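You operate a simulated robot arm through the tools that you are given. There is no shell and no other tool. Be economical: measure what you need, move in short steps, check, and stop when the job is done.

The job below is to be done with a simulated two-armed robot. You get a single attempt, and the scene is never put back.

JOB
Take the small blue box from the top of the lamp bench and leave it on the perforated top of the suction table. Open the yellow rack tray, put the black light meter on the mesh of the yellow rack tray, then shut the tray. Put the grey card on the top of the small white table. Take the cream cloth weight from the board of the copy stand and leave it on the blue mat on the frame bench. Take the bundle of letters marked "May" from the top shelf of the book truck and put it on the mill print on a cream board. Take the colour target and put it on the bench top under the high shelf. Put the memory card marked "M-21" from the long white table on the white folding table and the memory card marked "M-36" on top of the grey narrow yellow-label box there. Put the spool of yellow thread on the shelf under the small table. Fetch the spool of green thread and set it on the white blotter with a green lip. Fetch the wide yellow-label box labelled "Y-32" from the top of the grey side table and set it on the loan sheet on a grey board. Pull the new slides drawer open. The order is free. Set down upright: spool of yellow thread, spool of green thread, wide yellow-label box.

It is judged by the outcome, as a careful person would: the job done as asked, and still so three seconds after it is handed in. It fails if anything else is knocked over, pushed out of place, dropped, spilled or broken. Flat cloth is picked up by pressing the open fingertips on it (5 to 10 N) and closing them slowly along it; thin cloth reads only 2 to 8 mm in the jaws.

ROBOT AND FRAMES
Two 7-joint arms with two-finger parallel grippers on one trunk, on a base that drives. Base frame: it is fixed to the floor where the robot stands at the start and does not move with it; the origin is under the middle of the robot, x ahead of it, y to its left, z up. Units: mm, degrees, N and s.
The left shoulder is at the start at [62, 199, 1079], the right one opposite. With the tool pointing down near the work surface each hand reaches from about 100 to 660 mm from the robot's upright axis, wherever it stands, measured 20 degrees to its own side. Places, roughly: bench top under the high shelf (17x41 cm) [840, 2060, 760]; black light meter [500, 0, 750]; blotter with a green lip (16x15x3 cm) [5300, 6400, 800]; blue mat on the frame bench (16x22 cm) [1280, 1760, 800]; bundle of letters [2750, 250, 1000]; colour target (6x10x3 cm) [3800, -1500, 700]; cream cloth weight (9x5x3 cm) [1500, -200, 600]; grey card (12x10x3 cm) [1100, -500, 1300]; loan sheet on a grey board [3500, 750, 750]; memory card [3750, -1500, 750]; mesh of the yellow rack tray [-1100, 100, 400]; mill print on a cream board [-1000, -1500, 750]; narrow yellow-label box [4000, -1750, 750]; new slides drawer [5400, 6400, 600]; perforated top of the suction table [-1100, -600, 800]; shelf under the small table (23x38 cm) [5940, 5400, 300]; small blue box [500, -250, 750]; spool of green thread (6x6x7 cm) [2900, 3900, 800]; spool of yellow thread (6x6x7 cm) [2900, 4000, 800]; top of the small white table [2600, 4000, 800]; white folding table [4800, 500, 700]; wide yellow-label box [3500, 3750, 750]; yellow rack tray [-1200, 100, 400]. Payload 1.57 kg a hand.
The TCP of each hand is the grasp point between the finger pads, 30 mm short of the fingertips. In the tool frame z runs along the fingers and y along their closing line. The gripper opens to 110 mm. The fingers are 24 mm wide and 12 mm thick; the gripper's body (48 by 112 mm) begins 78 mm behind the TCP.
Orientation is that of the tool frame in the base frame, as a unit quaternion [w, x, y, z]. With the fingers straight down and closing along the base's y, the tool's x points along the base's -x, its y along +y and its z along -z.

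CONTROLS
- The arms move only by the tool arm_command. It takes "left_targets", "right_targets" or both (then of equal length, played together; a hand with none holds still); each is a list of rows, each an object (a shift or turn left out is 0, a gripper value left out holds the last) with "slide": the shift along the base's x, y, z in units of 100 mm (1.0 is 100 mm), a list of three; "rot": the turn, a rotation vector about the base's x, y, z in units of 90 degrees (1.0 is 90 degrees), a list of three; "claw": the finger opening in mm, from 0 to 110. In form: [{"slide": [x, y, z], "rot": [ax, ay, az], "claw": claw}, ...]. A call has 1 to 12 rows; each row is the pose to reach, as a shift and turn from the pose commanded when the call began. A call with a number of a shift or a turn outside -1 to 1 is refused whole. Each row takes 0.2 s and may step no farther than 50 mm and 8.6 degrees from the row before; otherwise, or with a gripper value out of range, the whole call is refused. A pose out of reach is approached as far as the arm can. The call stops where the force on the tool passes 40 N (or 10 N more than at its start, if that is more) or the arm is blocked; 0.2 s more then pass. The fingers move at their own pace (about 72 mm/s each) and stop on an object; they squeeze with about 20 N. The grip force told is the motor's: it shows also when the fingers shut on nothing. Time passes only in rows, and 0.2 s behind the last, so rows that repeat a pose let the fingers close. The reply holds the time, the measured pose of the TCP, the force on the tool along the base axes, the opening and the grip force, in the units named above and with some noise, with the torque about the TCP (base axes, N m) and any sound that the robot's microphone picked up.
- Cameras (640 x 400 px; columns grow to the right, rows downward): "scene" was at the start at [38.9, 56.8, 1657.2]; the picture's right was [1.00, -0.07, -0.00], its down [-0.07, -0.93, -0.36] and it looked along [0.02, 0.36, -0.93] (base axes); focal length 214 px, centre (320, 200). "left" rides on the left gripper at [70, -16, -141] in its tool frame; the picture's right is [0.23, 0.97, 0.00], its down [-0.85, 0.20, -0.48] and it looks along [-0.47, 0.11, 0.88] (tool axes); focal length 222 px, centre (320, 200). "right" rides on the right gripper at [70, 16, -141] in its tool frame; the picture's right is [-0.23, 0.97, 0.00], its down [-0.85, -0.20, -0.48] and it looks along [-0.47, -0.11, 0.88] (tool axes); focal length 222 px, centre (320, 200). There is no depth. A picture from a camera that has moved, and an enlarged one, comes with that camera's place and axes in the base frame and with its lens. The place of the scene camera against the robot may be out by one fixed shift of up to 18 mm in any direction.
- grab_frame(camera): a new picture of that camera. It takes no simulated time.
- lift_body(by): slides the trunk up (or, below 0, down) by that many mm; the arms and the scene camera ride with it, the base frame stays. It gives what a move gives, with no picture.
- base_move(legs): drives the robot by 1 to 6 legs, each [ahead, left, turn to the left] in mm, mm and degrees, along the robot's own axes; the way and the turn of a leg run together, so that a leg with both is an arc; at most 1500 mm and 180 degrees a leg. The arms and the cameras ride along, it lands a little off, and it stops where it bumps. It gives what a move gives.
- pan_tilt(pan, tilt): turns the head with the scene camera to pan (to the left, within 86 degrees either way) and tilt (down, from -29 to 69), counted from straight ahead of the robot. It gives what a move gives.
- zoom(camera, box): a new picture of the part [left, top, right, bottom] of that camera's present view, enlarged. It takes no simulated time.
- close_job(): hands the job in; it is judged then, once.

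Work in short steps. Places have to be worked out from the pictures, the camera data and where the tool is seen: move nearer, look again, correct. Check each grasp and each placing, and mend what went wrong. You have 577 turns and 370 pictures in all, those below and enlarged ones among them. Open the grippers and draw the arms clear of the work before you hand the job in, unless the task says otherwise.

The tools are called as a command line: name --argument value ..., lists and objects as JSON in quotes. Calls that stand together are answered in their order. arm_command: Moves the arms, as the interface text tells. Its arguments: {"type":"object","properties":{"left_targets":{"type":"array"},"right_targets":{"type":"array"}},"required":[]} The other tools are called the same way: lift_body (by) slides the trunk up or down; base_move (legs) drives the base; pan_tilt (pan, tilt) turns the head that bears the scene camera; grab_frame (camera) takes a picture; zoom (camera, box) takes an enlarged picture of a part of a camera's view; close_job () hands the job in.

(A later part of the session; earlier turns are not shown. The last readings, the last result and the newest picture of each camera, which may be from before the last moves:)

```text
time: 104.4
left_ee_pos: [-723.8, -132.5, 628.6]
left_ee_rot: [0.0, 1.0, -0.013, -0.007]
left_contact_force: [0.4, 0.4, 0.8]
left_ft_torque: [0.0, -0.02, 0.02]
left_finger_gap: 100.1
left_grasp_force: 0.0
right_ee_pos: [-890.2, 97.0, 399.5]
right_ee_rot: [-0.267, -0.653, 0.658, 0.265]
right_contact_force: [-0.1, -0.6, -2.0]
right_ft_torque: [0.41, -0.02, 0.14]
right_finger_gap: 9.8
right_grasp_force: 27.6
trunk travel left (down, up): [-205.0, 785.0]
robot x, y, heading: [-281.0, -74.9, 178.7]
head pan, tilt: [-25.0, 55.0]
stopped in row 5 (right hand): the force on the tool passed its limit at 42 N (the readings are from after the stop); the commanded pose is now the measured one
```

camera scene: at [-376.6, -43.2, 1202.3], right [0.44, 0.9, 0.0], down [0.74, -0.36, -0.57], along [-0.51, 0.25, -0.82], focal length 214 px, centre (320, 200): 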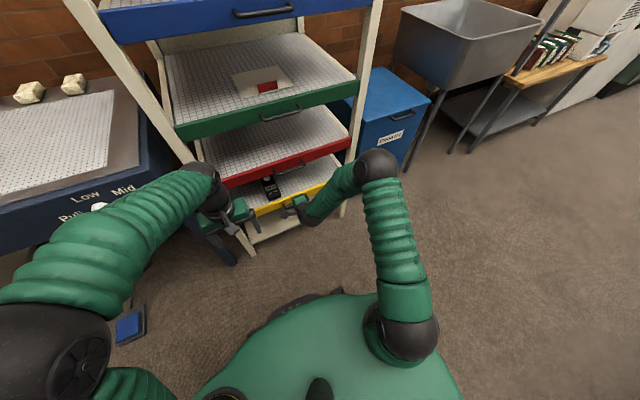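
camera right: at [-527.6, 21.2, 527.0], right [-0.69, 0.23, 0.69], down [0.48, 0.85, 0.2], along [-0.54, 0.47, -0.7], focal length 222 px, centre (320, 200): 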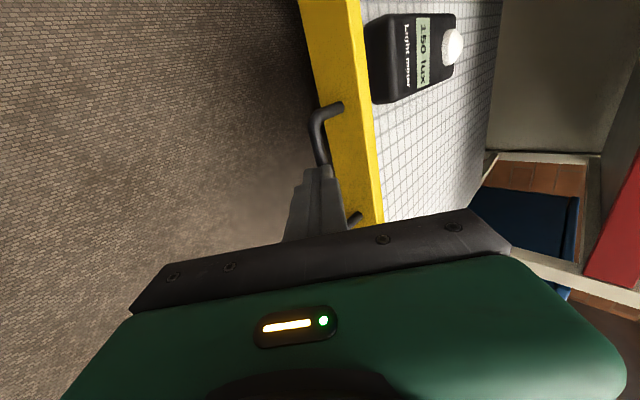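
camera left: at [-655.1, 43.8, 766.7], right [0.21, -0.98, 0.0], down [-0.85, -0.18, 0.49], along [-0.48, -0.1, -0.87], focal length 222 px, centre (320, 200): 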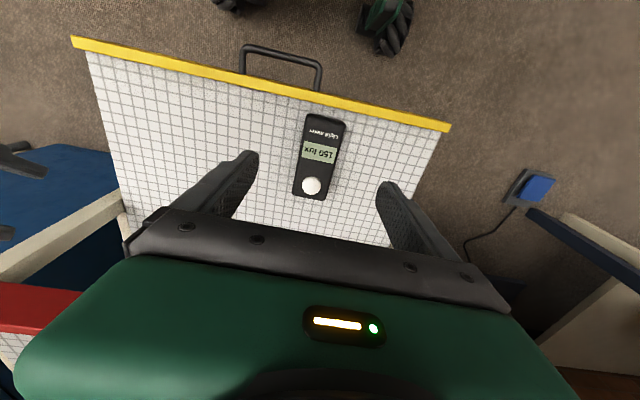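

Tray hit its stop: closed. Release, withdraw, back the base off and look.

arm_command --right_targets '[{"claw": 30}, {"claw": 44}, {"slide": [0.3, 0, 0.3]}, {"slide": [0.6, 0, 0.6]}]'

base_move --legs '[[-230, 0, 1]]'

arm_command --left_targets '[{}, {}, {}, {}, {}, {}, {}, {}, {}, {}, {"slide": [0.2, -0.2, 0.2]}, {"slide": [0.4, -0.4, 0.3]}]' --right_targets '[{"slide": [0, 0.05, 0.1], "rot": [0.0327, -0.0327, 0.0787]}, {"slide": [0, 0.1, 0.2], "rot": [0.0653, -0.0653, 0.1573]}, {"slide": [0, 0.15, 0.3], "rot": [0.098, -0.098, 0.236]}, {"slide": [0, 0.2, 0.4], "rot": [0.1307, -0.1307, 0.3147]}, {"slide": [0, 0.25, 0.5], "rot": [0.1633, -0.1633, 0.3933]}, {"slide": [0, 0.3, 0.6], "rot": [0.196, -0.196, 0.472]}, {"slide": [0, 0.35, 0.7], "rot": [0.2287, -0.2287, 0.5507]}, {"slide": [0, 0.4, 0.8], "rot": [0.2613, -0.2613, 0.6293]}, {"slide": [0, 0.4, 0.9], "rot": [0.294, -0.294, 0.708]}, {"slide": [0, 0.4, 1.0], "rot": [0.3267, -0.3267, 0.7867]}, {"slide": [0, 0.4, 1.0], "rot": [0.3593, -0.3593, 0.8653]}, {"slide": [0, 0.4, 1.0], "rot": [0.392, -0.392, 0.944]}]'

pan_tilt --pan -10 --tilt 45

grab_frame --camera "scene"

```text
time: 105.4
left_ee_pos: [-724.0, -132.3, 627.9]
left_ee_rot: [0.001, 1.0, -0.012, -0.008]
left_contact_force: [-0.5, -0.4, 0.2]
left_ft_torque: [-0.03, -0.02, 0.03]
left_finger_gap: 100.0
left_grasp_force: 0.0
right_ee_pos: [-829.4, 92.2, 462.0]
right_ee_rot: [-0.268, -0.653, 0.656, 0.267]
right_contact_force: [0.2, 0.2, -0.1]
right_ft_torque: [-0.02, -0.02, -0.01]
right_finger_gap: 43.8
right_grasp_force: 0.0
trunk travel left (down, up): [-205.0, 785.0]
robot x, y, heading: [-279.3, -70.1, 178.7]
head pan, tilt: [-25.0, 55.0]
```

```text
time: 107.2
left_ee_pos: [-497.1, -142.4, 627.5]
left_ee_rot: [0.0, 1.0, -0.003, -0.009]
left_contact_force: [0.3, 0.6, 0.0]
left_ft_torque: [0.02, -0.01, 0.0]
left_finger_gap: 100.2
left_grasp_force: 0.1
right_ee_pos: [-606.6, 79.7, 461.1]
right_ee_rot: [0.271, 0.658, -0.65, -0.265]
right_contact_force: [0.6, 1.1, -0.9]
right_ft_torque: [0.0, 0.01, 0.01]
right_finger_gap: 43.9
right_grasp_force: 0.0
trunk travel left (down, up): [-205.0, 785.0]
robot x, y, heading: [-53.1, -78.8, 179.9]
head pan, tilt: [-25.0, 55.0]
```

```text
time: 109.8
left_ee_pos: [-458.5, -184.7, 656.7]
left_ee_rot: [0.0, 1.0, -0.003, -0.009]
left_contact_force: [0.8, 0.6, -0.8]
left_ft_torque: [0.01, -0.01, 0.0]
left_finger_gap: 100.1
left_grasp_force: 0.1
right_ee_pos: [-606.4, 118.9, 561.4]
right_ee_rot: [-0.006, 1.0, 0.005, 0.006]
right_contact_force: [-0.7, 0.5, 0.5]
right_ft_torque: [0.0, -0.02, -0.02]
right_finger_gap: 43.8
right_grasp_force: 0.0
trunk travel left (down, up): [-205.0, 785.0]
robot x, y, heading: [-55.6, -77.6, 179.7]
head pan, tilt: [-25.0, 55.0]
```

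```text
time: 110.5
left_ee_pos: [-459.2, -183.3, 656.4]
left_ee_rot: [0.0, 1.0, -0.004, -0.008]
left_contact_force: [0.3, -0.1, 0.1]
left_ft_torque: [0.02, -0.02, 0.02]
left_finger_gap: 99.9
left_grasp_force: 0.1
right_ee_pos: [-607.1, 119.6, 561.7]
right_ee_rot: [-0.004, 1.0, 0.004, 0.006]
right_contact_force: [-0.4, 0.2, 0.1]
right_ft_torque: [0.01, 0.0, 0.0]
right_finger_gap: 43.9
right_grasp_force: 0.1
trunk travel left (down, up): [-205.0, 785.0]
robot x, y, heading: [-57.6, -76.5, 179.5]
head pan, tilt: [-10.0, 45.0]
```

```text
325 pictures are left
camera scene: at [-164.8, -63.8, 1215.9], right [0.18, 0.98, 0.0], down [0.7, -0.13, -0.71], along [-0.69, 0.13, -0.71], focal length 214 px, centre (320, 200)
```

scene: 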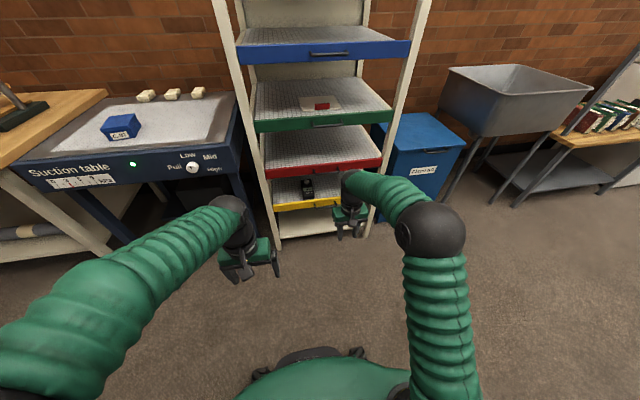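

Tray shut with the meter inside, box still on the suction table. Now raise the trunk, tuck the hands, and turn to look toward the copy stand.

arm_command --left_targets '[{"slide": [0.2, 0, 0.1]}, {"slide": [0.4, 0, 0.2]}, {"slide": [0.6, 0, 0.3]}, {"slide": [0.8, 0, 0.4]}]' --right_targets '[{"slide": [0.3, 0.1, 0.3]}, {"slide": [0.55, 0.2, 0.6]}, {"slide": [0.8, 0.3, 0.8]}, {"slide": [1, 0.4, 1]}]'

arm_command --right_targets '[{"slide": [0.3, 0, 0.3]}, {"slide": [0.6, 0, 0.3]}, {"slide": [0.9, 0, 0.3]}, {"slide": [1, 0, 0.3]}]'

lift_body --by 400

base_move --legs '[[-100, 0, 90], [900, 0, 0], [0, 0, 90]]'

pan_tilt --pan 10 --tilt 20

grab_frame --camera "scene"

```text
time: 111.5
left_ee_pos: [-376.7, -184.3, 698.6]
left_ee_rot: [0.0, 1.0, -0.004, -0.008]
left_contact_force: [-0.4, 0.0, 0.6]
left_ft_torque: [0.01, 0.04, -0.02]
left_finger_gap: 100.0
left_grasp_force: 0.0
right_ee_pos: [-507.0, 160.8, 662.1]
right_ee_rot: [-0.004, 1.0, 0.004, 0.006]
right_contact_force: [-0.1, 0.8, 0.6]
right_ft_torque: [0.02, 0.02, -0.01]
right_finger_gap: 43.9
right_grasp_force: 0.1
trunk travel left (down, up): [-205.0, 785.0]
robot x, y, heading: [-54.3, -75.7, 179.6]
head pan, tilt: [-10.0, 45.0]
```

```text
time: 112.5
left_ee_pos: [-377.4, -185.6, 698.9]
left_ee_rot: [0.0, 1.0, -0.004, -0.009]
left_contact_force: [0.6, -0.4, -0.8]
left_ft_torque: [0.03, -0.01, 0.02]
left_finger_gap: 100.0
left_grasp_force: 0.2
right_ee_pos: [-407.9, 157.9, 691.5]
right_ee_rot: [-0.006, 1.0, 0.004, 0.006]
right_contact_force: [-0.9, -1.0, 0.4]
right_ft_torque: [0.01, -0.02, -0.01]
right_finger_gap: 44.1
right_grasp_force: 0.1
trunk travel left (down, up): [-205.0, 785.0]
robot x, y, heading: [-53.8, -75.5, 179.9]
head pan, tilt: [-10.0, 45.0]
```

```text
time: 116.3
left_ee_pos: [-377.6, -183.6, 1097.4]
left_ee_rot: [0.0, 1.0, -0.003, -0.009]
left_contact_force: [0.1, 0.2, 1.2]
left_ft_torque: [-0.02, 0.0, 0.01]
left_finger_gap: 99.8
left_grasp_force: 0.0
right_ee_pos: [-410.1, 159.3, 1090.7]
right_ee_rot: [-0.005, 1.0, 0.005, 0.007]
right_contact_force: [0.6, -0.8, 0.5]
right_ft_torque: [-0.03, -0.02, 0.02]
right_finger_gap: 44.1
right_grasp_force: 0.0
trunk travel left (down, up): [-605.0, 385.0]
robot x, y, heading: [-53.0, -74.7, 179.7]
head pan, tilt: [-10.0, 45.0]
```

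```text
time: 128.7
left_ee_pos: [306.5, -823.0, 1098.1]
left_ee_rot: [0.009, 0.016, 1.0, 0.0]
left_contact_force: [0.7, 0.2, 0.5]
left_ft_torque: [0.0, -0.03, 0.01]
left_finger_gap: 100.1
left_grasp_force: 0.0
right_ee_pos: [328.3, -1165.7, 1091.5]
right_ee_rot: [-0.007, 0.01, 1.0, -0.006]
right_contact_force: [-0.4, 0.2, 0.2]
right_ft_torque: [0.0, 0.0, 0.0]
right_finger_gap: 44.0
right_grasp_force: 0.0
trunk travel left (down, up): [-605.0, 385.0]
robot x, y, heading: [-21.1, -920.0, -1.6]
head pan, tilt: [-10.0, 45.0]
```

```text
time: 129.6
left_ee_pos: [305.9, -823.9, 1097.6]
left_ee_rot: [0.009, 0.016, 1.0, 0.0]
left_contact_force: [0.1, 1.7, -1.3]
left_ft_torque: [-0.03, -0.02, 0.01]
left_finger_gap: 100.2
left_grasp_force: 0.0
right_ee_pos: [327.2, -1167.9, 1090.8]
right_ee_rot: [-0.006, 0.009, 1.0, -0.006]
right_contact_force: [-0.5, -0.1, -0.5]
right_ft_torque: [0.01, -0.01, 0.0]
right_finger_gap: 44.1
right_grasp_force: 0.1
trunk travel left (down, up): [-605.0, 385.0]
robot x, y, heading: [-22.5, -920.1, -2.0]
head pan, tilt: [10.0, 20.0]
```

```text
324 pictures are left
camera scene: at [106.1, -910.1, 1654.6], right [0.14, -0.99, 0.0], down [-0.34, -0.05, -0.94], along [0.93, 0.13, -0.34], focal length 214 px, centre (320, 200)
```

scene: 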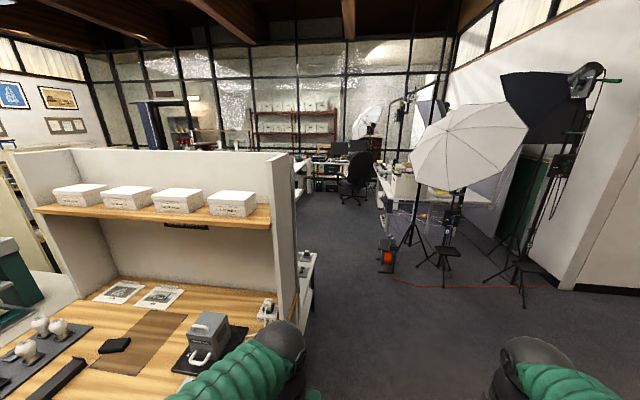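

Clear floor along y≈-1000. Drive ahead and look left toward the copy stand area.

base_move --legs '[[1250, -150, 0]]'

pan_tilt --pan 80 --tilt 25

grab_frame --camera "scene"

pan_tilt --pan 20 --tilt 20

grab_frame --camera "scene"

```text
time: 135.9
left_ee_pos: [1541.1, -972.5, 1098.9]
left_ee_rot: [0.009, -0.003, 1.0, 0.0]
left_contact_force: [-0.5, 0.5, 0.0]
left_ft_torque: [0.02, 0.0, 0.0]
left_finger_gap: 99.8
left_grasp_force: 0.1
right_ee_pos: [1576.9, -1316.2, 1092.3]
right_ee_rot: [-0.006, -0.011, 1.0, -0.005]
right_contact_force: [0.6, -0.5, 0.2]
right_ft_torque: [0.0, -0.03, 0.0]
right_finger_gap: 43.8
right_grasp_force: 0.1
trunk travel left (down, up): [-605.0, 385.0]
robot x, y, heading: [1219.8, -1081.6, 0.6]
head pan, tilt: [10.0, 20.0]
```

```text
time: 137.3
left_ee_pos: [1540.9, -972.9, 1098.7]
left_ee_rot: [0.009, -0.003, 1.0, 0.001]
left_contact_force: [-0.1, 0.4, 0.4]
left_ft_torque: [-0.01, -0.01, -0.04]
left_finger_gap: 99.7
left_grasp_force: 0.0
right_ee_pos: [1575.5, -1315.7, 1091.6]
right_ee_rot: [-0.006, -0.01, 1.0, -0.005]
right_contact_force: [0.2, -0.1, -0.3]
right_ft_torque: [-0.04, 0.03, -0.02]
right_finger_gap: 43.9
right_grasp_force: 0.1
trunk travel left (down, up): [-605.0, 385.0]
robot x, y, heading: [1220.5, -1082.8, 0.5]
head pan, tilt: [80.0, 25.0]
```

```text
323 pictures are left
camera scene: at [1269.3, -993.8, 1646.7], right [0.99, -0.17, 0.0], down [-0.07, -0.42, -0.91], along [0.15, 0.89, -0.42], focal length 214 px, centre (320, 200)
```

scene: 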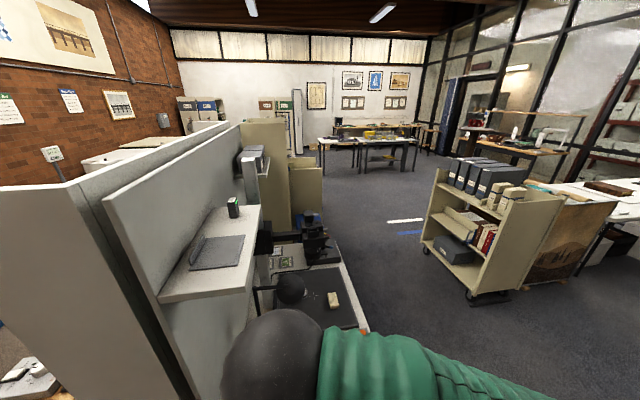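

```text
time: 138.6
left_ee_pos: [1541.8, -973.0, 1097.6]
left_ee_rot: [0.008, -0.003, 1.0, 0.0]
left_contact_force: [0.8, 0.4, 0.3]
left_ft_torque: [0.01, 0.0, 0.01]
left_finger_gap: 100.1
left_grasp_force: 0.1
right_ee_pos: [1576.2, -1315.5, 1090.6]
right_ee_rot: [-0.006, -0.01, 1.0, -0.006]
right_contact_force: [0.2, 0.7, 0.1]
right_ft_torque: [-0.02, -0.01, -0.01]
right_finger_gap: 44.1
right_grasp_force: 0.0
trunk travel left (down, up): [-605.0, 385.0]
robot x, y, heading: [1223.6, -1081.3, 0.6]
head pan, tilt: [20.0, 20.0]
```

```text
322 pictures are left
camera scene: at [1341.2, -1052.1, 1654.7], right [0.35, -0.94, 0.0], down [-0.32, -0.12, -0.94], along [0.88, 0.33, -0.34], focal length 214 px, centre (320, 200)
```

scene: 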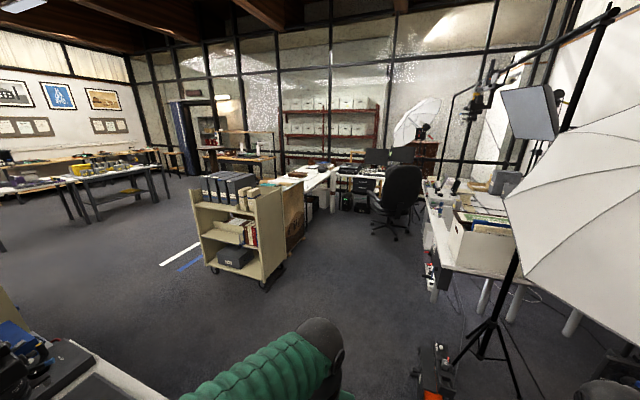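

Good overview: copy stand table front edge is x≈1610 (y -350..160), grey card on a shelf near (1086,-524). I drive to its south-east side and face -x.

base_move --legs '[[430, 330, 0], [0, 0, 90], [0, 0, 90]]'

pan_tilt --pan -15 --tilt 40

grab_frame --camera "scene"

```text
time: 141.2
left_ee_pos: [1840.2, -702.4, 1094.8]
left_ee_rot: [0.011, -0.019, 0.999, -0.025]
left_contact_force: [0.8, 1.0, -0.6]
left_ft_torque: [0.05, 0.05, -0.01]
left_finger_gap: 100.0
left_grasp_force: 0.0
right_ee_pos: [1884.0, -1042.7, 1103.0]
right_ee_rot: [-0.004, -0.025, 0.999, -0.03]
right_contact_force: [0.2, -0.3, -0.3]
right_ft_torque: [0.01, 0.03, -0.04]
right_finger_gap: 44.2
right_grasp_force: 0.1
trunk travel left (down, up): [-605.0, 385.0]
robot x, y, heading: [1522.6, -869.3, 2.1]
head pan, tilt: [20.0, 20.0]
stopped in leg 1: the robot was blocked; the commanded pose is now the measured one
```

```text
time: 142.2
left_ee_pos: [1840.2, -706.5, 1094.9]
left_ee_rot: [0.013, -0.017, 1.0, -0.022]
left_contact_force: [0.8, -0.1, 0.1]
left_ft_torque: [0.02, 0.0, -0.05]
left_finger_gap: 100.1
left_grasp_force: 0.1
right_ee_pos: [1884.2, -1047.1, 1102.5]
right_ee_rot: [-0.003, -0.025, 0.999, -0.028]
right_contact_force: [-0.3, 0.1, 0.3]
right_ft_torque: [-0.01, 0.0, 0.0]
right_finger_gap: 44.1
right_grasp_force: 0.1
trunk travel left (down, up): [-605.0, 385.0]
robot x, y, heading: [1527.8, -872.3, 2.1]
head pan, tilt: [-15.0, 40.0]
```

```text
321 pictures are left
camera scene: at [1644.1, -905.3, 1622.7], right [-0.22, -0.97, -0.01], down [-0.63, 0.15, -0.76], along [0.75, -0.16, -0.65], focal length 214 px, centre (320, 200)
```

scene: 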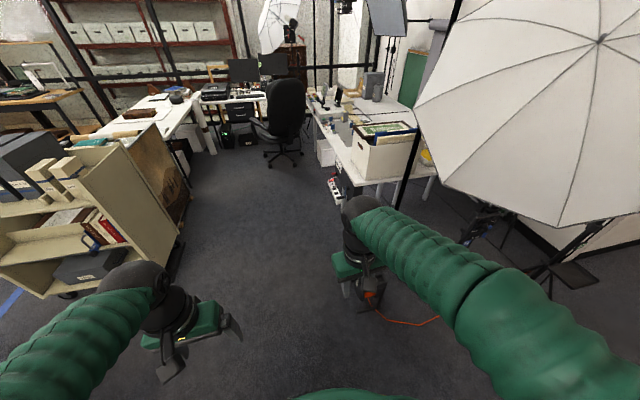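

Blocked on the left side by something. Step right a little and look left-down.

base_move --legs '[[0, -60, 0]]'

pan_tilt --pan 86 --tilt 55

grab_frame --camera "scene"

```text
time: 143.2
left_ee_pos: [1839.8, -736.8, 1091.8]
left_ee_rot: [0.012, -0.021, 0.999, -0.034]
left_contact_force: [0.1, 0.7, 0.9]
left_ft_torque: [-0.05, -0.02, 0.0]
left_finger_gap: 99.9
left_grasp_force: 0.1
right_ee_pos: [1884.8, -1076.1, 1106.6]
right_ee_rot: [-0.002, -0.027, 0.999, -0.039]
right_contact_force: [0.0, 0.7, 0.1]
right_ft_torque: [-0.11, 0.02, 0.02]
right_finger_gap: 43.9
right_grasp_force: 0.1
trunk travel left (down, up): [-605.0, 385.0]
robot x, y, heading: [1526.6, -923.4, 2.3]
head pan, tilt: [-15.0, 40.0]
```

```text
time: 145.0
left_ee_pos: [1839.7, -743.2, 1092.2]
left_ee_rot: [0.012, -0.02, 0.999, -0.032]
left_contact_force: [-0.7, 0.0, 0.0]
left_ft_torque: [0.0, 0.01, -0.01]
left_finger_gap: 100.1
left_grasp_force: 0.0
right_ee_pos: [1884.5, -1082.0, 1105.9]
right_ee_rot: [-0.001, -0.027, 0.999, -0.036]
right_contact_force: [-0.5, -0.2, 0.7]
right_ft_torque: [0.02, 0.06, 0.0]
right_finger_gap: 43.9
right_grasp_force: 0.0
trunk travel left (down, up): [-605.0, 385.0]
robot x, y, heading: [1530.9, -923.8, 2.2]
head pan, tilt: [85.9, 55.0]
```

```text
320 pictures are left
camera scene: at [1563.8, -841.1, 1602.1], right [1.0, -0.03, 0.0], down [-0.03, -0.82, -0.57], along [0.02, 0.57, -0.82], focal length 214 px, centre (320, 200)
```

scene: 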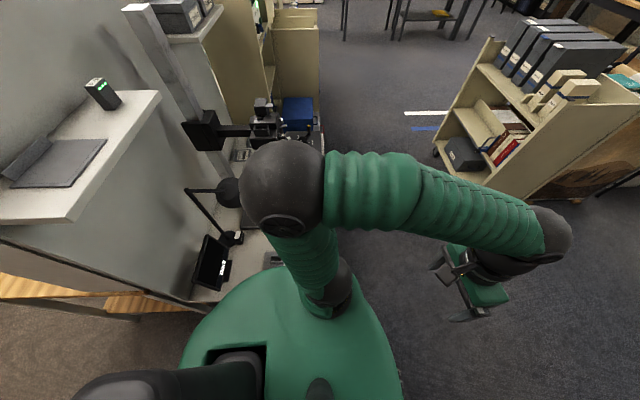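

The robot reads slightly tilted; move further right and check that it levels.

base_move --legs '[[0, -150, 0]]'

grab_frame --camera "scene"

```text
time: 146.3
left_ee_pos: [1845.7, -883.6, 1092.2]
left_ee_rot: [0.011, -0.018, 0.999, -0.033]
left_contact_force: [-0.3, 0.8, 0.1]
left_ft_torque: [-0.03, -0.01, -0.01]
left_finger_gap: 100.0
left_grasp_force: 0.1
right_ee_pos: [1890.6, -1223.1, 1106.5]
right_ee_rot: [-0.002, -0.026, 0.999, -0.039]
right_contact_force: [0.3, 0.7, 0.3]
right_ft_torque: [-0.08, 0.02, 0.0]
right_finger_gap: 44.0
right_grasp_force: 0.0
trunk travel left (down, up): [-605.0, 385.0]
robot x, y, heading: [1532.7, -1070.3, 1.8]
head pan, tilt: [85.9, 55.0]
```

```text
319 pictures are left
camera scene: at [1569.0, -976.3, 1601.6], right [1.0, -0.04, 0.0], down [-0.03, -0.83, -0.56], along [0.02, 0.56, -0.83], focal length 214 px, centre (320, 200)
```

scene: 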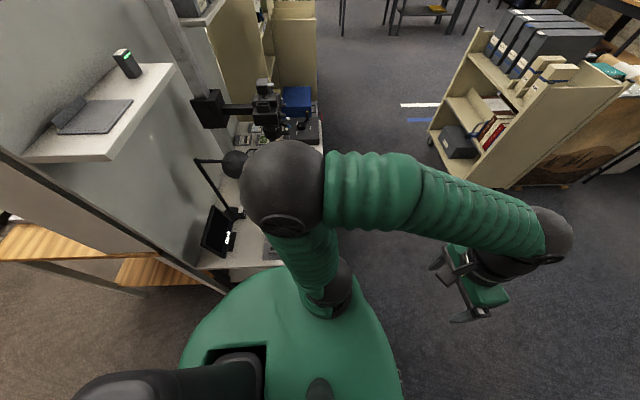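

I had touched the copy table's near end (y≈-645). The card is best taken from the south with the left hand; go to (1250,-1000) facing +y.

base_move --legs '[[-285, 30, 0], [0, 0, 88]]'

pan_tilt --pan 15 --tilt 35

grab_frame --camera "scene"

zoom --camera "scene" --box '[150, 100, 310, 200]'

```text
time: 152.1
left_ee_pos: [1079.9, -731.1, 1093.1]
left_ee_rot: [-0.027, 0.714, -0.7, 0.011]
left_contact_force: [-0.3, -0.7, 0.1]
left_ft_torque: [0.01, 0.01, -0.02]
left_finger_gap: 100.0
left_grasp_force: 0.1
right_ee_pos: [1421.0, -692.0, 1104.3]
right_ee_rot: [-0.02, 0.718, -0.695, 0.024]
right_contact_force: [0.7, -0.4, 0.3]
right_ft_torque: [-0.04, 0.03, 0.0]
right_finger_gap: 44.0
right_grasp_force: 0.2
trunk travel left (down, up): [-605.0, 385.0]
robot x, y, heading: [1247.1, -1048.3, 90.8]
head pan, tilt: [85.9, 55.0]
```

```text
time: 153.5
left_ee_pos: [1078.8, -730.9, 1094.0]
left_ee_rot: [-0.028, 0.713, -0.7, 0.011]
left_contact_force: [-0.9, 0.2, 0.7]
left_ft_torque: [0.01, -0.03, 0.02]
left_finger_gap: 99.8
left_grasp_force: 0.1
right_ee_pos: [1420.5, -693.3, 1104.6]
right_ee_rot: [-0.021, 0.718, -0.695, 0.024]
right_contact_force: [0.1, 0.5, 0.1]
right_ft_torque: [-0.02, -0.02, 0.02]
right_finger_gap: 44.1
right_grasp_force: 0.1
trunk travel left (down, up): [-605.0, 385.0]
robot x, y, heading: [1243.5, -1043.7, 90.9]
head pan, tilt: [15.0, 35.0]
```

```text
318 pictures are left
camera scene: at [1223.7, -932.7, 1630.8], right [0.96, 0.28, 0.0], down [0.16, -0.55, -0.82], along [-0.23, 0.79, -0.57], focal length 214 px, centre (320, 200)
```

scene: 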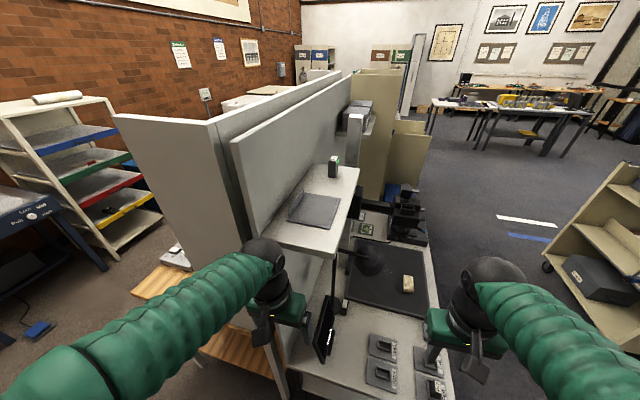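

```text
4.00 times, centred on (230, 150) of scene
camera zoom: at [1223.7, -932.7, 1630.8], right [0.96, 0.28, 0.0], down [0.16, -0.55, -0.82], along [-0.23, 0.79, -0.57], focal length 858 px, centre (680, 400)
```

zoom: 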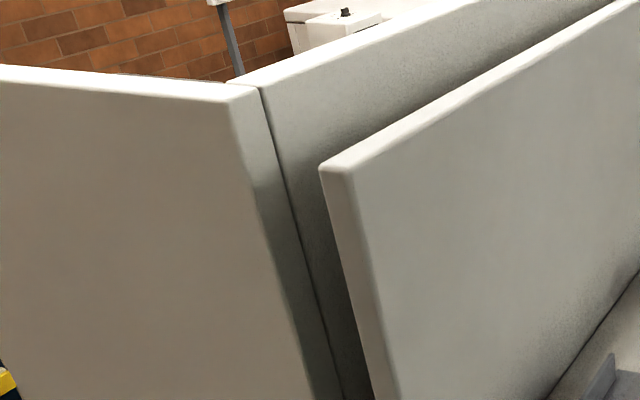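

Level both hands, raise the trunk 300 for the shelf, and view the card from the left wrist.

arm_command --left_targets '[{"rot": [-0.0155, 0.0355, -0.0117]}, {"rot": [-0.0155, 0.0355, -0.0117]}]' --right_targets '[{"rot": [0.003, 0.041, -0.021]}, {"rot": [0.003, 0.041, -0.021]}]'

lift_body --by 330

grab_frame --camera "left"

grab_frame --camera "scene"

```text
time: 154.1
left_ee_pos: [1078.9, -732.7, 1093.5]
left_ee_rot: [0.002, 0.708, -0.707, 0.0]
left_contact_force: [-0.4, 0.3, 0.2]
left_ft_torque: [-0.01, 0.0, -0.04]
left_finger_gap: 99.6
left_grasp_force: 0.0
right_ee_pos: [1421.0, -693.7, 1105.6]
right_ee_rot: [0.0, 0.707, -0.707, -0.001]
right_contact_force: [0.0, 0.2, -0.2]
right_ft_torque: [0.01, 0.01, 0.0]
right_finger_gap: 43.9
right_grasp_force: 0.0
trunk travel left (down, up): [-605.0, 385.0]
robot x, y, heading: [1245.1, -1047.7, 91.3]
head pan, tilt: [15.0, 35.0]
```

```text
time: 157.4
left_ee_pos: [1079.3, -730.4, 1424.2]
left_ee_rot: [-0.001, -0.707, 0.707, 0.0]
left_contact_force: [-0.3, -1.1, -0.5]
left_ft_torque: [0.0, -0.04, -0.01]
left_finger_gap: 100.0
left_grasp_force: 0.0
right_ee_pos: [1420.7, -692.7, 1433.4]
right_ee_rot: [0.0, -0.707, 0.707, 0.001]
right_contact_force: [0.2, 0.1, -0.5]
right_ft_torque: [-0.04, 0.02, 0.0]
right_finger_gap: 43.9
right_grasp_force: 0.1
trunk travel left (down, up): [-935.0, 55.0]
robot x, y, heading: [1249.6, -1047.5, 91.0]
head pan, tilt: [15.0, 35.0]
```

```text
316 pictures are left
camera left: at [1094.6, -800.5, 1565.0], right [-0.97, -0.23, 0.0], down [-0.2, 0.86, 0.48], along [-0.11, 0.46, -0.88], focal length 222 px, centre (320, 200)
```

left: 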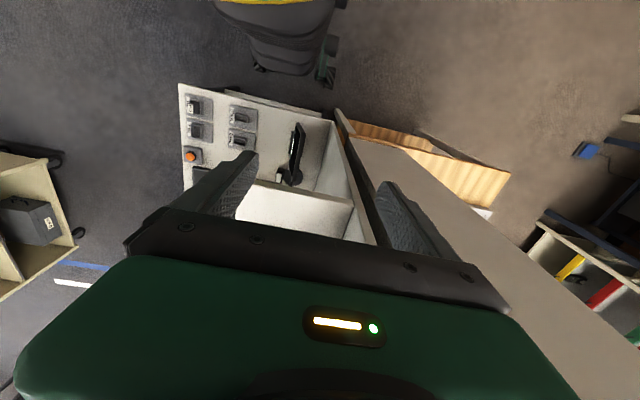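

```text
315 pictures are left
camera scene: at [1223.8, -932.4, 1960.8], right [0.96, 0.28, 0.0], down [0.16, -0.55, -0.82], along [-0.23, 0.79, -0.57], focal length 214 px, centre (320, 200)
```

scene: 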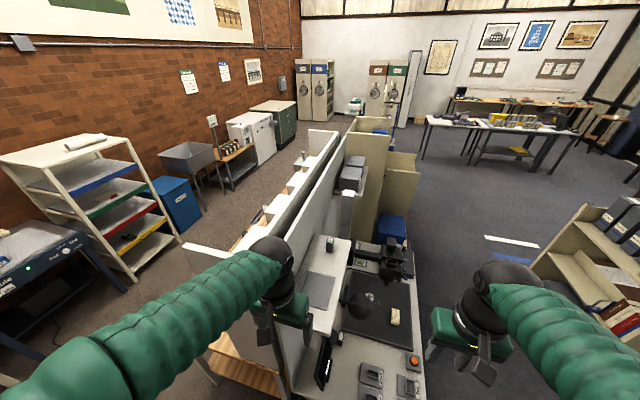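

Card estimated at (1085,-521), top ~1300. Drive ahead 105 and view with the left wrist.

base_move --legs '[[105, 0, 0]]'

grab_frame --camera "left"

zoom --camera "scene" --box '[260, 220, 420, 320]'

```text
time: 158.6
left_ee_pos: [1077.6, -639.9, 1428.0]
left_ee_rot: [-0.003, 0.708, -0.706, -0.005]
left_contact_force: [4.0, -2.0, 2.6]
left_ft_torque: [0.12, 0.16, 0.03]
left_finger_gap: 96.2
left_grasp_force: 0.1
right_ee_pos: [1418.5, -600.3, 1437.2]
right_ee_rot: [-0.003, 0.709, -0.705, -0.005]
right_contact_force: [0.0, -0.6, 0.7]
right_ft_torque: [0.04, 0.02, -0.01]
right_finger_gap: 44.0
right_grasp_force: 0.2
trunk travel left (down, up): [-935.0, 55.0]
robot x, y, heading: [1246.5, -941.6, 91.2]
head pan, tilt: [15.0, 35.0]
```

```text
314 pictures are left
camera left: at [1092.8, -710.6, 1568.1], right [-0.97, -0.23, 0.0], down [-0.2, 0.85, 0.49], along [-0.11, 0.47, -0.87], focal length 222 px, centre (320, 200)
```

left: 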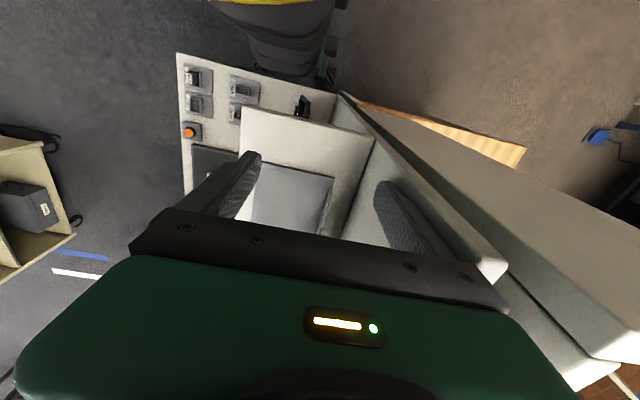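

```text
4.00 times, centred on (340, 270) of scene
camera zoom: at [1222.7, -846.2, 1962.2], right [0.96, 0.28, 0.0], down [0.16, -0.54, -0.82], along [-0.23, 0.79, -0.57], focal length 858 px, centre (240, -80)
```

zoom: 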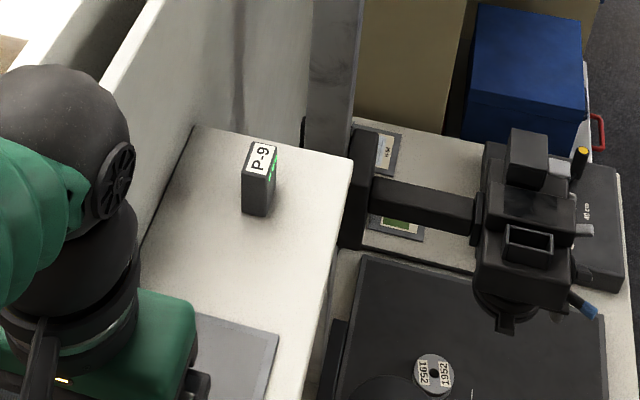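

The left finger is brushing the partition; shift it east 60 mm and look at the card with the head.

arm_command --left_targets '[{"slide": [0.3, -0.3, 0]}, {"slide": [0.6, -0.6, 0]}, {"slide": [0.9, -0.9, 0]}]'

pan_tilt --pan 20 --tilt 60

zoom --camera "scene" --box '[240, 100, 400, 200]'

```text
time: 159.3
left_ee_pos: [1182.4, -696.9, 1406.3]
left_ee_rot: [0.001, 0.709, -0.705, -0.002]
left_contact_force: [0.7, -0.4, 0.8]
left_ft_torque: [0.05, 0.01, -0.01]
left_finger_gap: 99.9
left_grasp_force: 0.1
left hand out of reach, approached as far as the arm can: row 1, 2, 3
right_ee_pos: [1419.7, -590.6, 1436.4]
right_ee_rot: [-0.001, 0.709, -0.705, -0.002]
right_contact_force: [0.0, -0.8, 0.8]
right_ft_torque: [0.04, 0.0, -0.01]
right_finger_gap: 43.8
right_grasp_force: 0.1
trunk travel left (down, up): [-935.0, 55.0]
robot x, y, heading: [1243.2, -941.1, 90.9]
head pan, tilt: [15.0, 35.0]
```

```text
time: 160.2
left_ee_pos: [1181.9, -692.6, 1405.2]
left_ee_rot: [0.001, 0.708, -0.706, 0.0]
left_contact_force: [-0.4, 0.2, 0.1]
left_ft_torque: [0.03, 0.04, -0.02]
left_finger_gap: 99.9
left_grasp_force: 0.1
right_ee_pos: [1417.9, -585.7, 1435.2]
right_ee_rot: [0.001, 0.709, -0.705, -0.001]
right_contact_force: [-0.2, 0.3, 0.8]
right_ft_torque: [0.0, 0.02, 0.03]
right_finger_gap: 44.1
right_grasp_force: 0.0
trunk travel left (down, up): [-935.0, 55.0]
robot x, y, heading: [1244.0, -939.5, 91.3]
head pan, tilt: [20.0, 60.0]
```

```text
4.00 times, centred on (320, 150) of scene
camera zoom: at [1221.8, -848.1, 1926.7], right [0.93, 0.36, 0.0], down [0.31, -0.81, -0.5], along [-0.18, 0.47, -0.87], focal length 858 px, centre (320, 400)
```

zoom: 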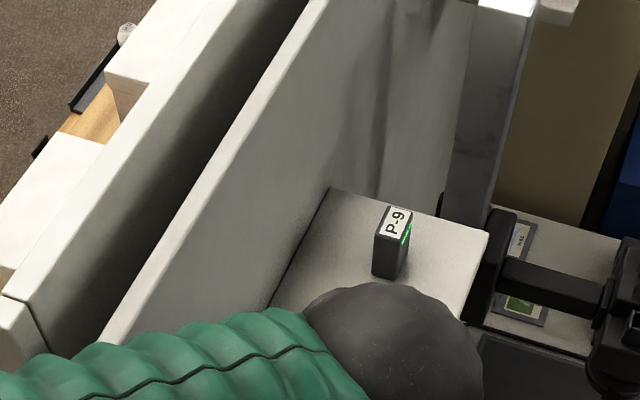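

The arm hides the card; use the left wrist camera from here.

grab_frame --camera "left"

grab_frame --camera "right"

```text
311 pictures are left
camera left: at [1197.4, -761.7, 1547.1], right [-0.97, -0.23, 0.0], down [-0.2, 0.86, 0.48], along [-0.11, 0.46, -0.88], focal length 222 px, centre (320, 200)
```

left: 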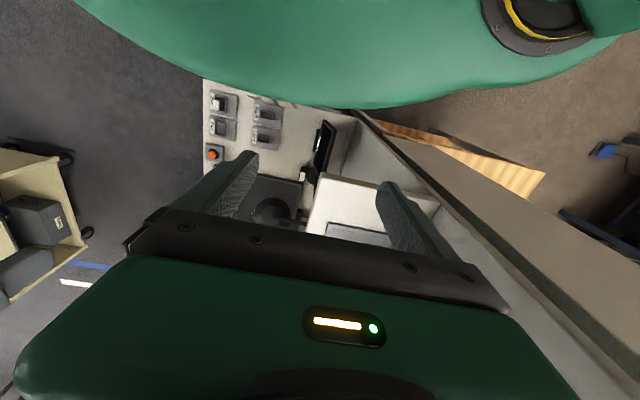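

```text
310 pictures are left
camera right: at [1402.6, -655.4, 1575.5], right [-0.97, 0.22, 0.0], down [0.2, 0.86, 0.48], along [0.11, 0.47, -0.88], focal length 222 px, centre (320, 200)
```

right: 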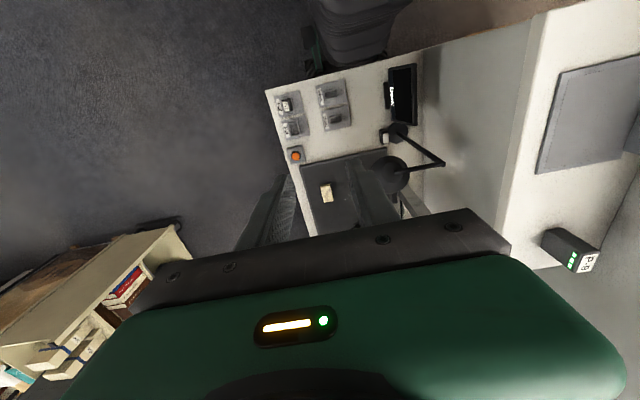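

The right wrist sees the card well; zoom there.

zoom --camera "right" --box '[480, 30, 640, 230]'

```text
2.00 times, centred on (560, 130) of right
camera zoom: at [1402.6, -655.4, 1575.5], right [-0.97, 0.22, 0.0], down [0.2, 0.86, 0.48], along [0.11, 0.47, -0.88], focal length 444 px, centre (-160, 340)
```

zoom: 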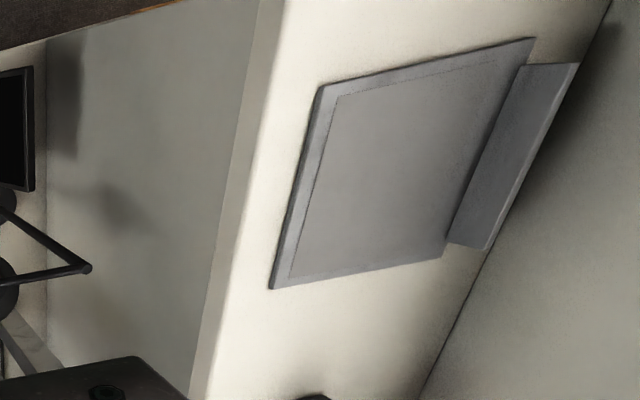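

The card is a thin plate with a 20 mm upright tab on its west edge (tab x≈1045, y -591..-490), 36 mm from the partition. I'll tilt the left hand ~18° so its body clears the partition and pinch the tab.

arm_command --left_targets '[{"slide": [-0.1, 0.3, 0], "rot": [0, 0.07, 0], "claw": 60}, {"slide": [-0.2, 0.6, 0], "rot": [0, 0.14, 0], "claw": 30}, {"slide": [-0.4, 0.9, 0.1], "rot": [0, 0.2, 0], "claw": 26}, {"slide": [-0.7, 1.0, 0.1], "rot": [0, 0.2, 0], "claw": 26}]'

arm_command --left_targets '[{"slide": [-0.1, 0.3, 0]}, {"slide": [-0.3, 0.52, 0]}]'

grab_frame --camera "left"

zoom --camera "right" --box '[480, 30, 640, 230]'

```text
time: 161.2
left_ee_pos: [1109.9, -592.3, 1412.5]
left_ee_rot: [0.111, 0.7, -0.696, -0.112]
left_contact_force: [-1.2, 0.1, -0.8]
left_ft_torque: [0.01, -0.01, 0.0]
left_finger_gap: 26.2
left_grasp_force: 0.0
right_ee_pos: [1416.2, -584.7, 1434.6]
right_ee_rot: [0.001, 0.709, -0.705, -0.001]
right_contact_force: [0.2, -0.4, 0.5]
right_ft_torque: [-0.01, -0.02, -0.02]
right_finger_gap: 43.6
right_grasp_force: 0.0
trunk travel left (down, up): [-935.0, 55.0]
robot x, y, heading: [1241.3, -945.0, 91.2]
head pan, tilt: [20.0, 60.0]
```

```text
time: 161.8
left_ee_pos: [1085.6, -535.2, 1412.8]
left_ee_rot: [0.112, 0.701, -0.696, -0.111]
left_contact_force: [-1.7, 0.5, 0.0]
left_ft_torque: [-0.01, 0.03, -0.05]
left_finger_gap: 25.9
left_grasp_force: 0.1
right_ee_pos: [1418.9, -581.2, 1433.2]
right_ee_rot: [0.002, 0.709, -0.705, 0.001]
right_contact_force: [-0.1, 0.4, -0.6]
right_ft_torque: [0.0, 0.02, 0.0]
right_finger_gap: 44.0
right_grasp_force: 0.1
trunk travel left (down, up): [-935.0, 55.0]
robot x, y, heading: [1245.9, -941.4, 91.1]
head pan, tilt: [20.0, 60.0]
```

```text
308 pictures are left
camera left: at [1143.4, -604.2, 1541.8], right [-0.92, -0.23, 0.3], down [-0.04, 0.86, 0.51], along [-0.38, 0.46, -0.8], focal length 222 px, centre (320, 200)
```

left: 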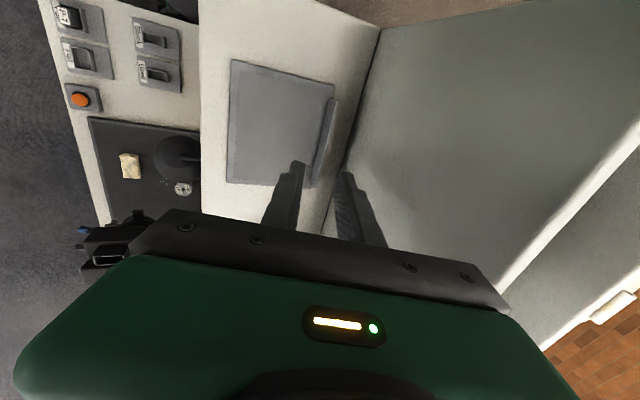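

```text
2.00 times, centred on (560, 130) of right
camera zoom: at [1404.3, -650.9, 1574.4], right [-0.97, 0.22, 0.0], down [0.2, 0.86, 0.48], along [0.1, 0.46, -0.88], focal length 444 px, centre (-160, 340)
```

zoom: 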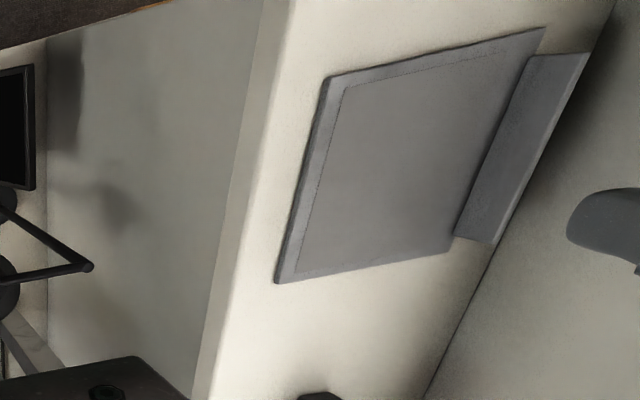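

Tab confirmed at x≈1044. Advance along the tilted axis, first 50 mm, and check.

arm_command --left_targets '[{"slide": [-0.12, -0.03, -0.17], "claw": 24}, {"slide": [-0.18, -0.06, -0.33], "claw": 24}, {"slide": [-0.23, -0.06, -0.49], "claw": 24}]'

grab_frame --camera "left"

zoom --camera "right" --box '[480, 30, 640, 230]'

```text
time: 162.6
left_ee_pos: [1061.0, -543.3, 1362.5]
left_ee_rot: [0.112, 0.7, -0.697, -0.11]
left_contact_force: [0.7, -0.5, 0.2]
left_ft_torque: [-0.02, 0.01, -0.03]
left_finger_gap: 23.8
left_grasp_force: 0.1
right_ee_pos: [1417.5, -583.4, 1434.5]
right_ee_rot: [0.0, 0.709, -0.705, 0.0]
right_contact_force: [-0.8, 0.4, 0.4]
right_ft_torque: [0.02, -0.01, -0.02]
right_finger_gap: 44.1
right_grasp_force: 0.0
trunk travel left (down, up): [-935.0, 55.0]
robot x, y, heading: [1245.8, -940.2, 91.2]
head pan, tilt: [20.0, 60.0]
```

```text
306 pictures are left
camera left: at [1119.8, -612.0, 1492.3], right [-0.92, -0.23, 0.3], down [-0.05, 0.86, 0.52], along [-0.38, 0.46, -0.8], focal length 222 px, centre (320, 200)
```

left: 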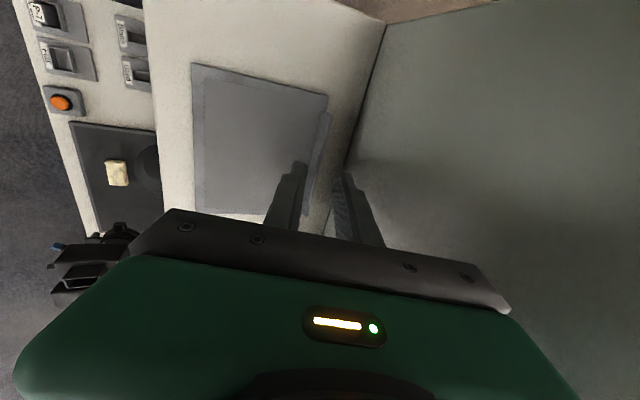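

```text
2.00 times, centred on (560, 130) of right
camera zoom: at [1402.6, -652.8, 1575.0], right [-0.97, 0.22, 0.0], down [0.2, 0.86, 0.48], along [0.11, 0.47, -0.88], focal length 444 px, centre (-160, 340)
```

zoom: 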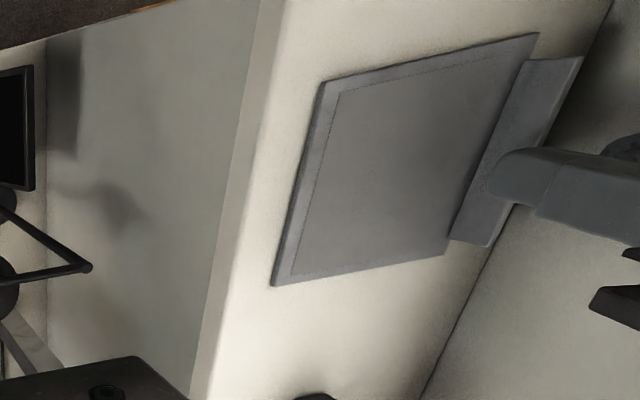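

Fingers straddle the tab line. Continue 27 mm gently.

arm_command --left_targets '[{"slide": [-0.03, 0, -0.08]}, {"slide": [-0.05, 0, -0.15]}, {"slide": [-0.07, 0, -0.2]}, {"slide": [-0.08, 0, -0.25]}]'

zoom --camera "right" --box '[480, 30, 640, 230]'

zoom --camera "left" --box '[240, 50, 400, 250]'

```text
time: 163.6
left_ee_pos: [1055.1, -544.0, 1339.2]
left_ee_rot: [0.111, 0.7, -0.697, -0.112]
left_contact_force: [-0.3, 3.1, 6.4]
left_ft_torque: [0.12, -0.11, 0.0]
left_finger_gap: 22.5
left_grasp_force: 0.0
right_ee_pos: [1419.8, -585.0, 1434.9]
right_ee_rot: [0.0, 0.709, -0.705, -0.001]
right_contact_force: [-0.9, -0.3, -0.4]
right_ft_torque: [0.0, 0.02, 0.01]
right_finger_gap: 43.8
right_grasp_force: 0.1
trunk travel left (down, up): [-935.0, 55.0]
robot x, y, heading: [1244.5, -941.3, 91.3]
head pan, tilt: [20.0, 60.0]
```

```text
2.00 times, centred on (560, 130) of right
camera zoom: at [1403.7, -655.7, 1575.7], right [-0.97, 0.22, 0.0], down [0.2, 0.86, 0.48], along [0.1, 0.47, -0.88], focal length 444 px, centre (-160, 340)
```

zoom: 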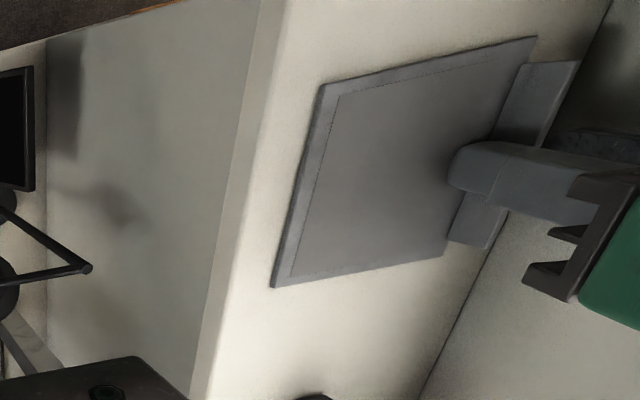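

```text
2.00 times, centred on (320, 150) of left
camera zoom: at [1113.4, -613.9, 1468.1], right [-0.92, -0.23, 0.3], down [-0.04, 0.85, 0.52], along [-0.38, 0.47, -0.8], focal length 444 px, centre (320, 300)
```

zoom: 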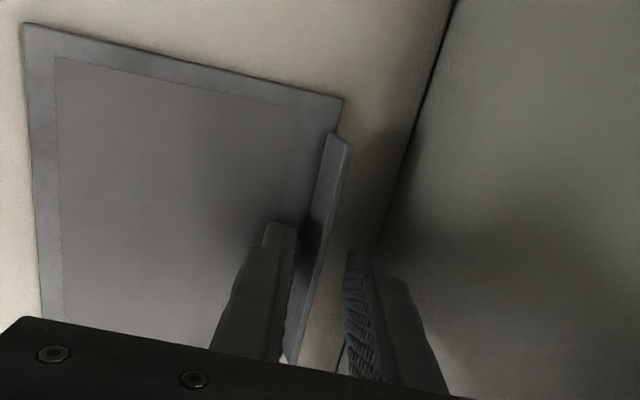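

East fingertip just touches the plate and the tab lies between the fingers. Close.

arm_command --left_targets '[{"slide": [0, 0, 0.02], "claw": 12}, {"slide": [0, 0, 0.02], "claw": 0}, {"slide": [0, 0, 0.02], "claw": 0}, {"slide": [0, 0, 0.02], "claw": 0}]'

arm_command --left_targets '[{"slide": [0.05, 0, 0.2]}, {"slide": [0.12, 0, 0.4]}, {"slide": [0.3, 0, 0.7]}, {"slide": [0.5, 0, 0.9]}]'

grab_frame --camera "left"

```text
time: 164.6
left_ee_pos: [1054.1, -543.8, 1339.8]
left_ee_rot: [0.112, 0.7, -0.696, -0.111]
left_contact_force: [0.7, -0.9, 2.7]
left_ft_torque: [-0.08, -0.22, -0.11]
left_finger_gap: 6.4
left_grasp_force: 20.3
right_ee_pos: [1417.9, -585.2, 1434.1]
right_ee_rot: [0.001, 0.709, -0.705, -0.001]
right_contact_force: [0.1, -0.4, 0.1]
right_ft_torque: [-0.02, -0.02, 0.03]
right_finger_gap: 44.1
right_grasp_force: 0.0
trunk travel left (down, up): [-935.0, 55.0]
robot x, y, heading: [1244.6, -940.0, 91.2]
head pan, tilt: [20.0, 60.0]
```

```text
time: 165.6
left_ee_pos: [1105.1, -544.3, 1430.0]
left_ee_rot: [0.112, 0.7, -0.696, -0.112]
left_contact_force: [0.1, 0.2, -0.7]
left_ft_torque: [-0.02, 0.03, 0.0]
left_finger_gap: 2.4
left_grasp_force: 20.3
right_ee_pos: [1417.6, -585.4, 1434.0]
right_ee_rot: [0.001, 0.709, -0.706, 0.0]
right_contact_force: [0.0, 1.0, 0.4]
right_ft_torque: [-0.02, -0.01, 0.0]
right_finger_gap: 44.1
right_grasp_force: 0.1
trunk travel left (down, up): [-935.0, 55.0]
robot x, y, heading: [1244.2, -941.0, 91.2]
head pan, tilt: [20.0, 60.0]
```

```text
302 pictures are left
camera left: at [1163.3, -613.6, 1559.3], right [-0.92, -0.23, 0.3], down [-0.04, 0.85, 0.52], along [-0.38, 0.46, -0.8], focal length 222 px, centre (320, 200)
```

left: 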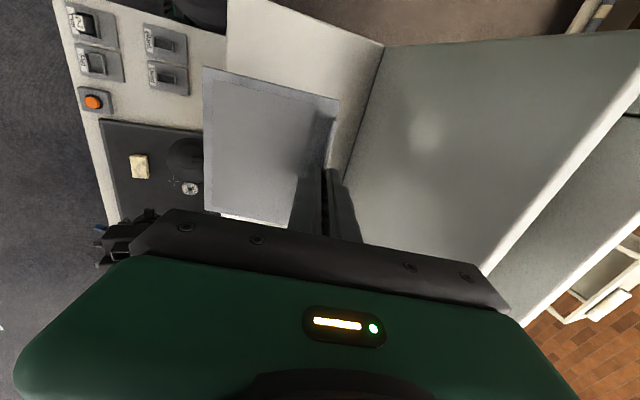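

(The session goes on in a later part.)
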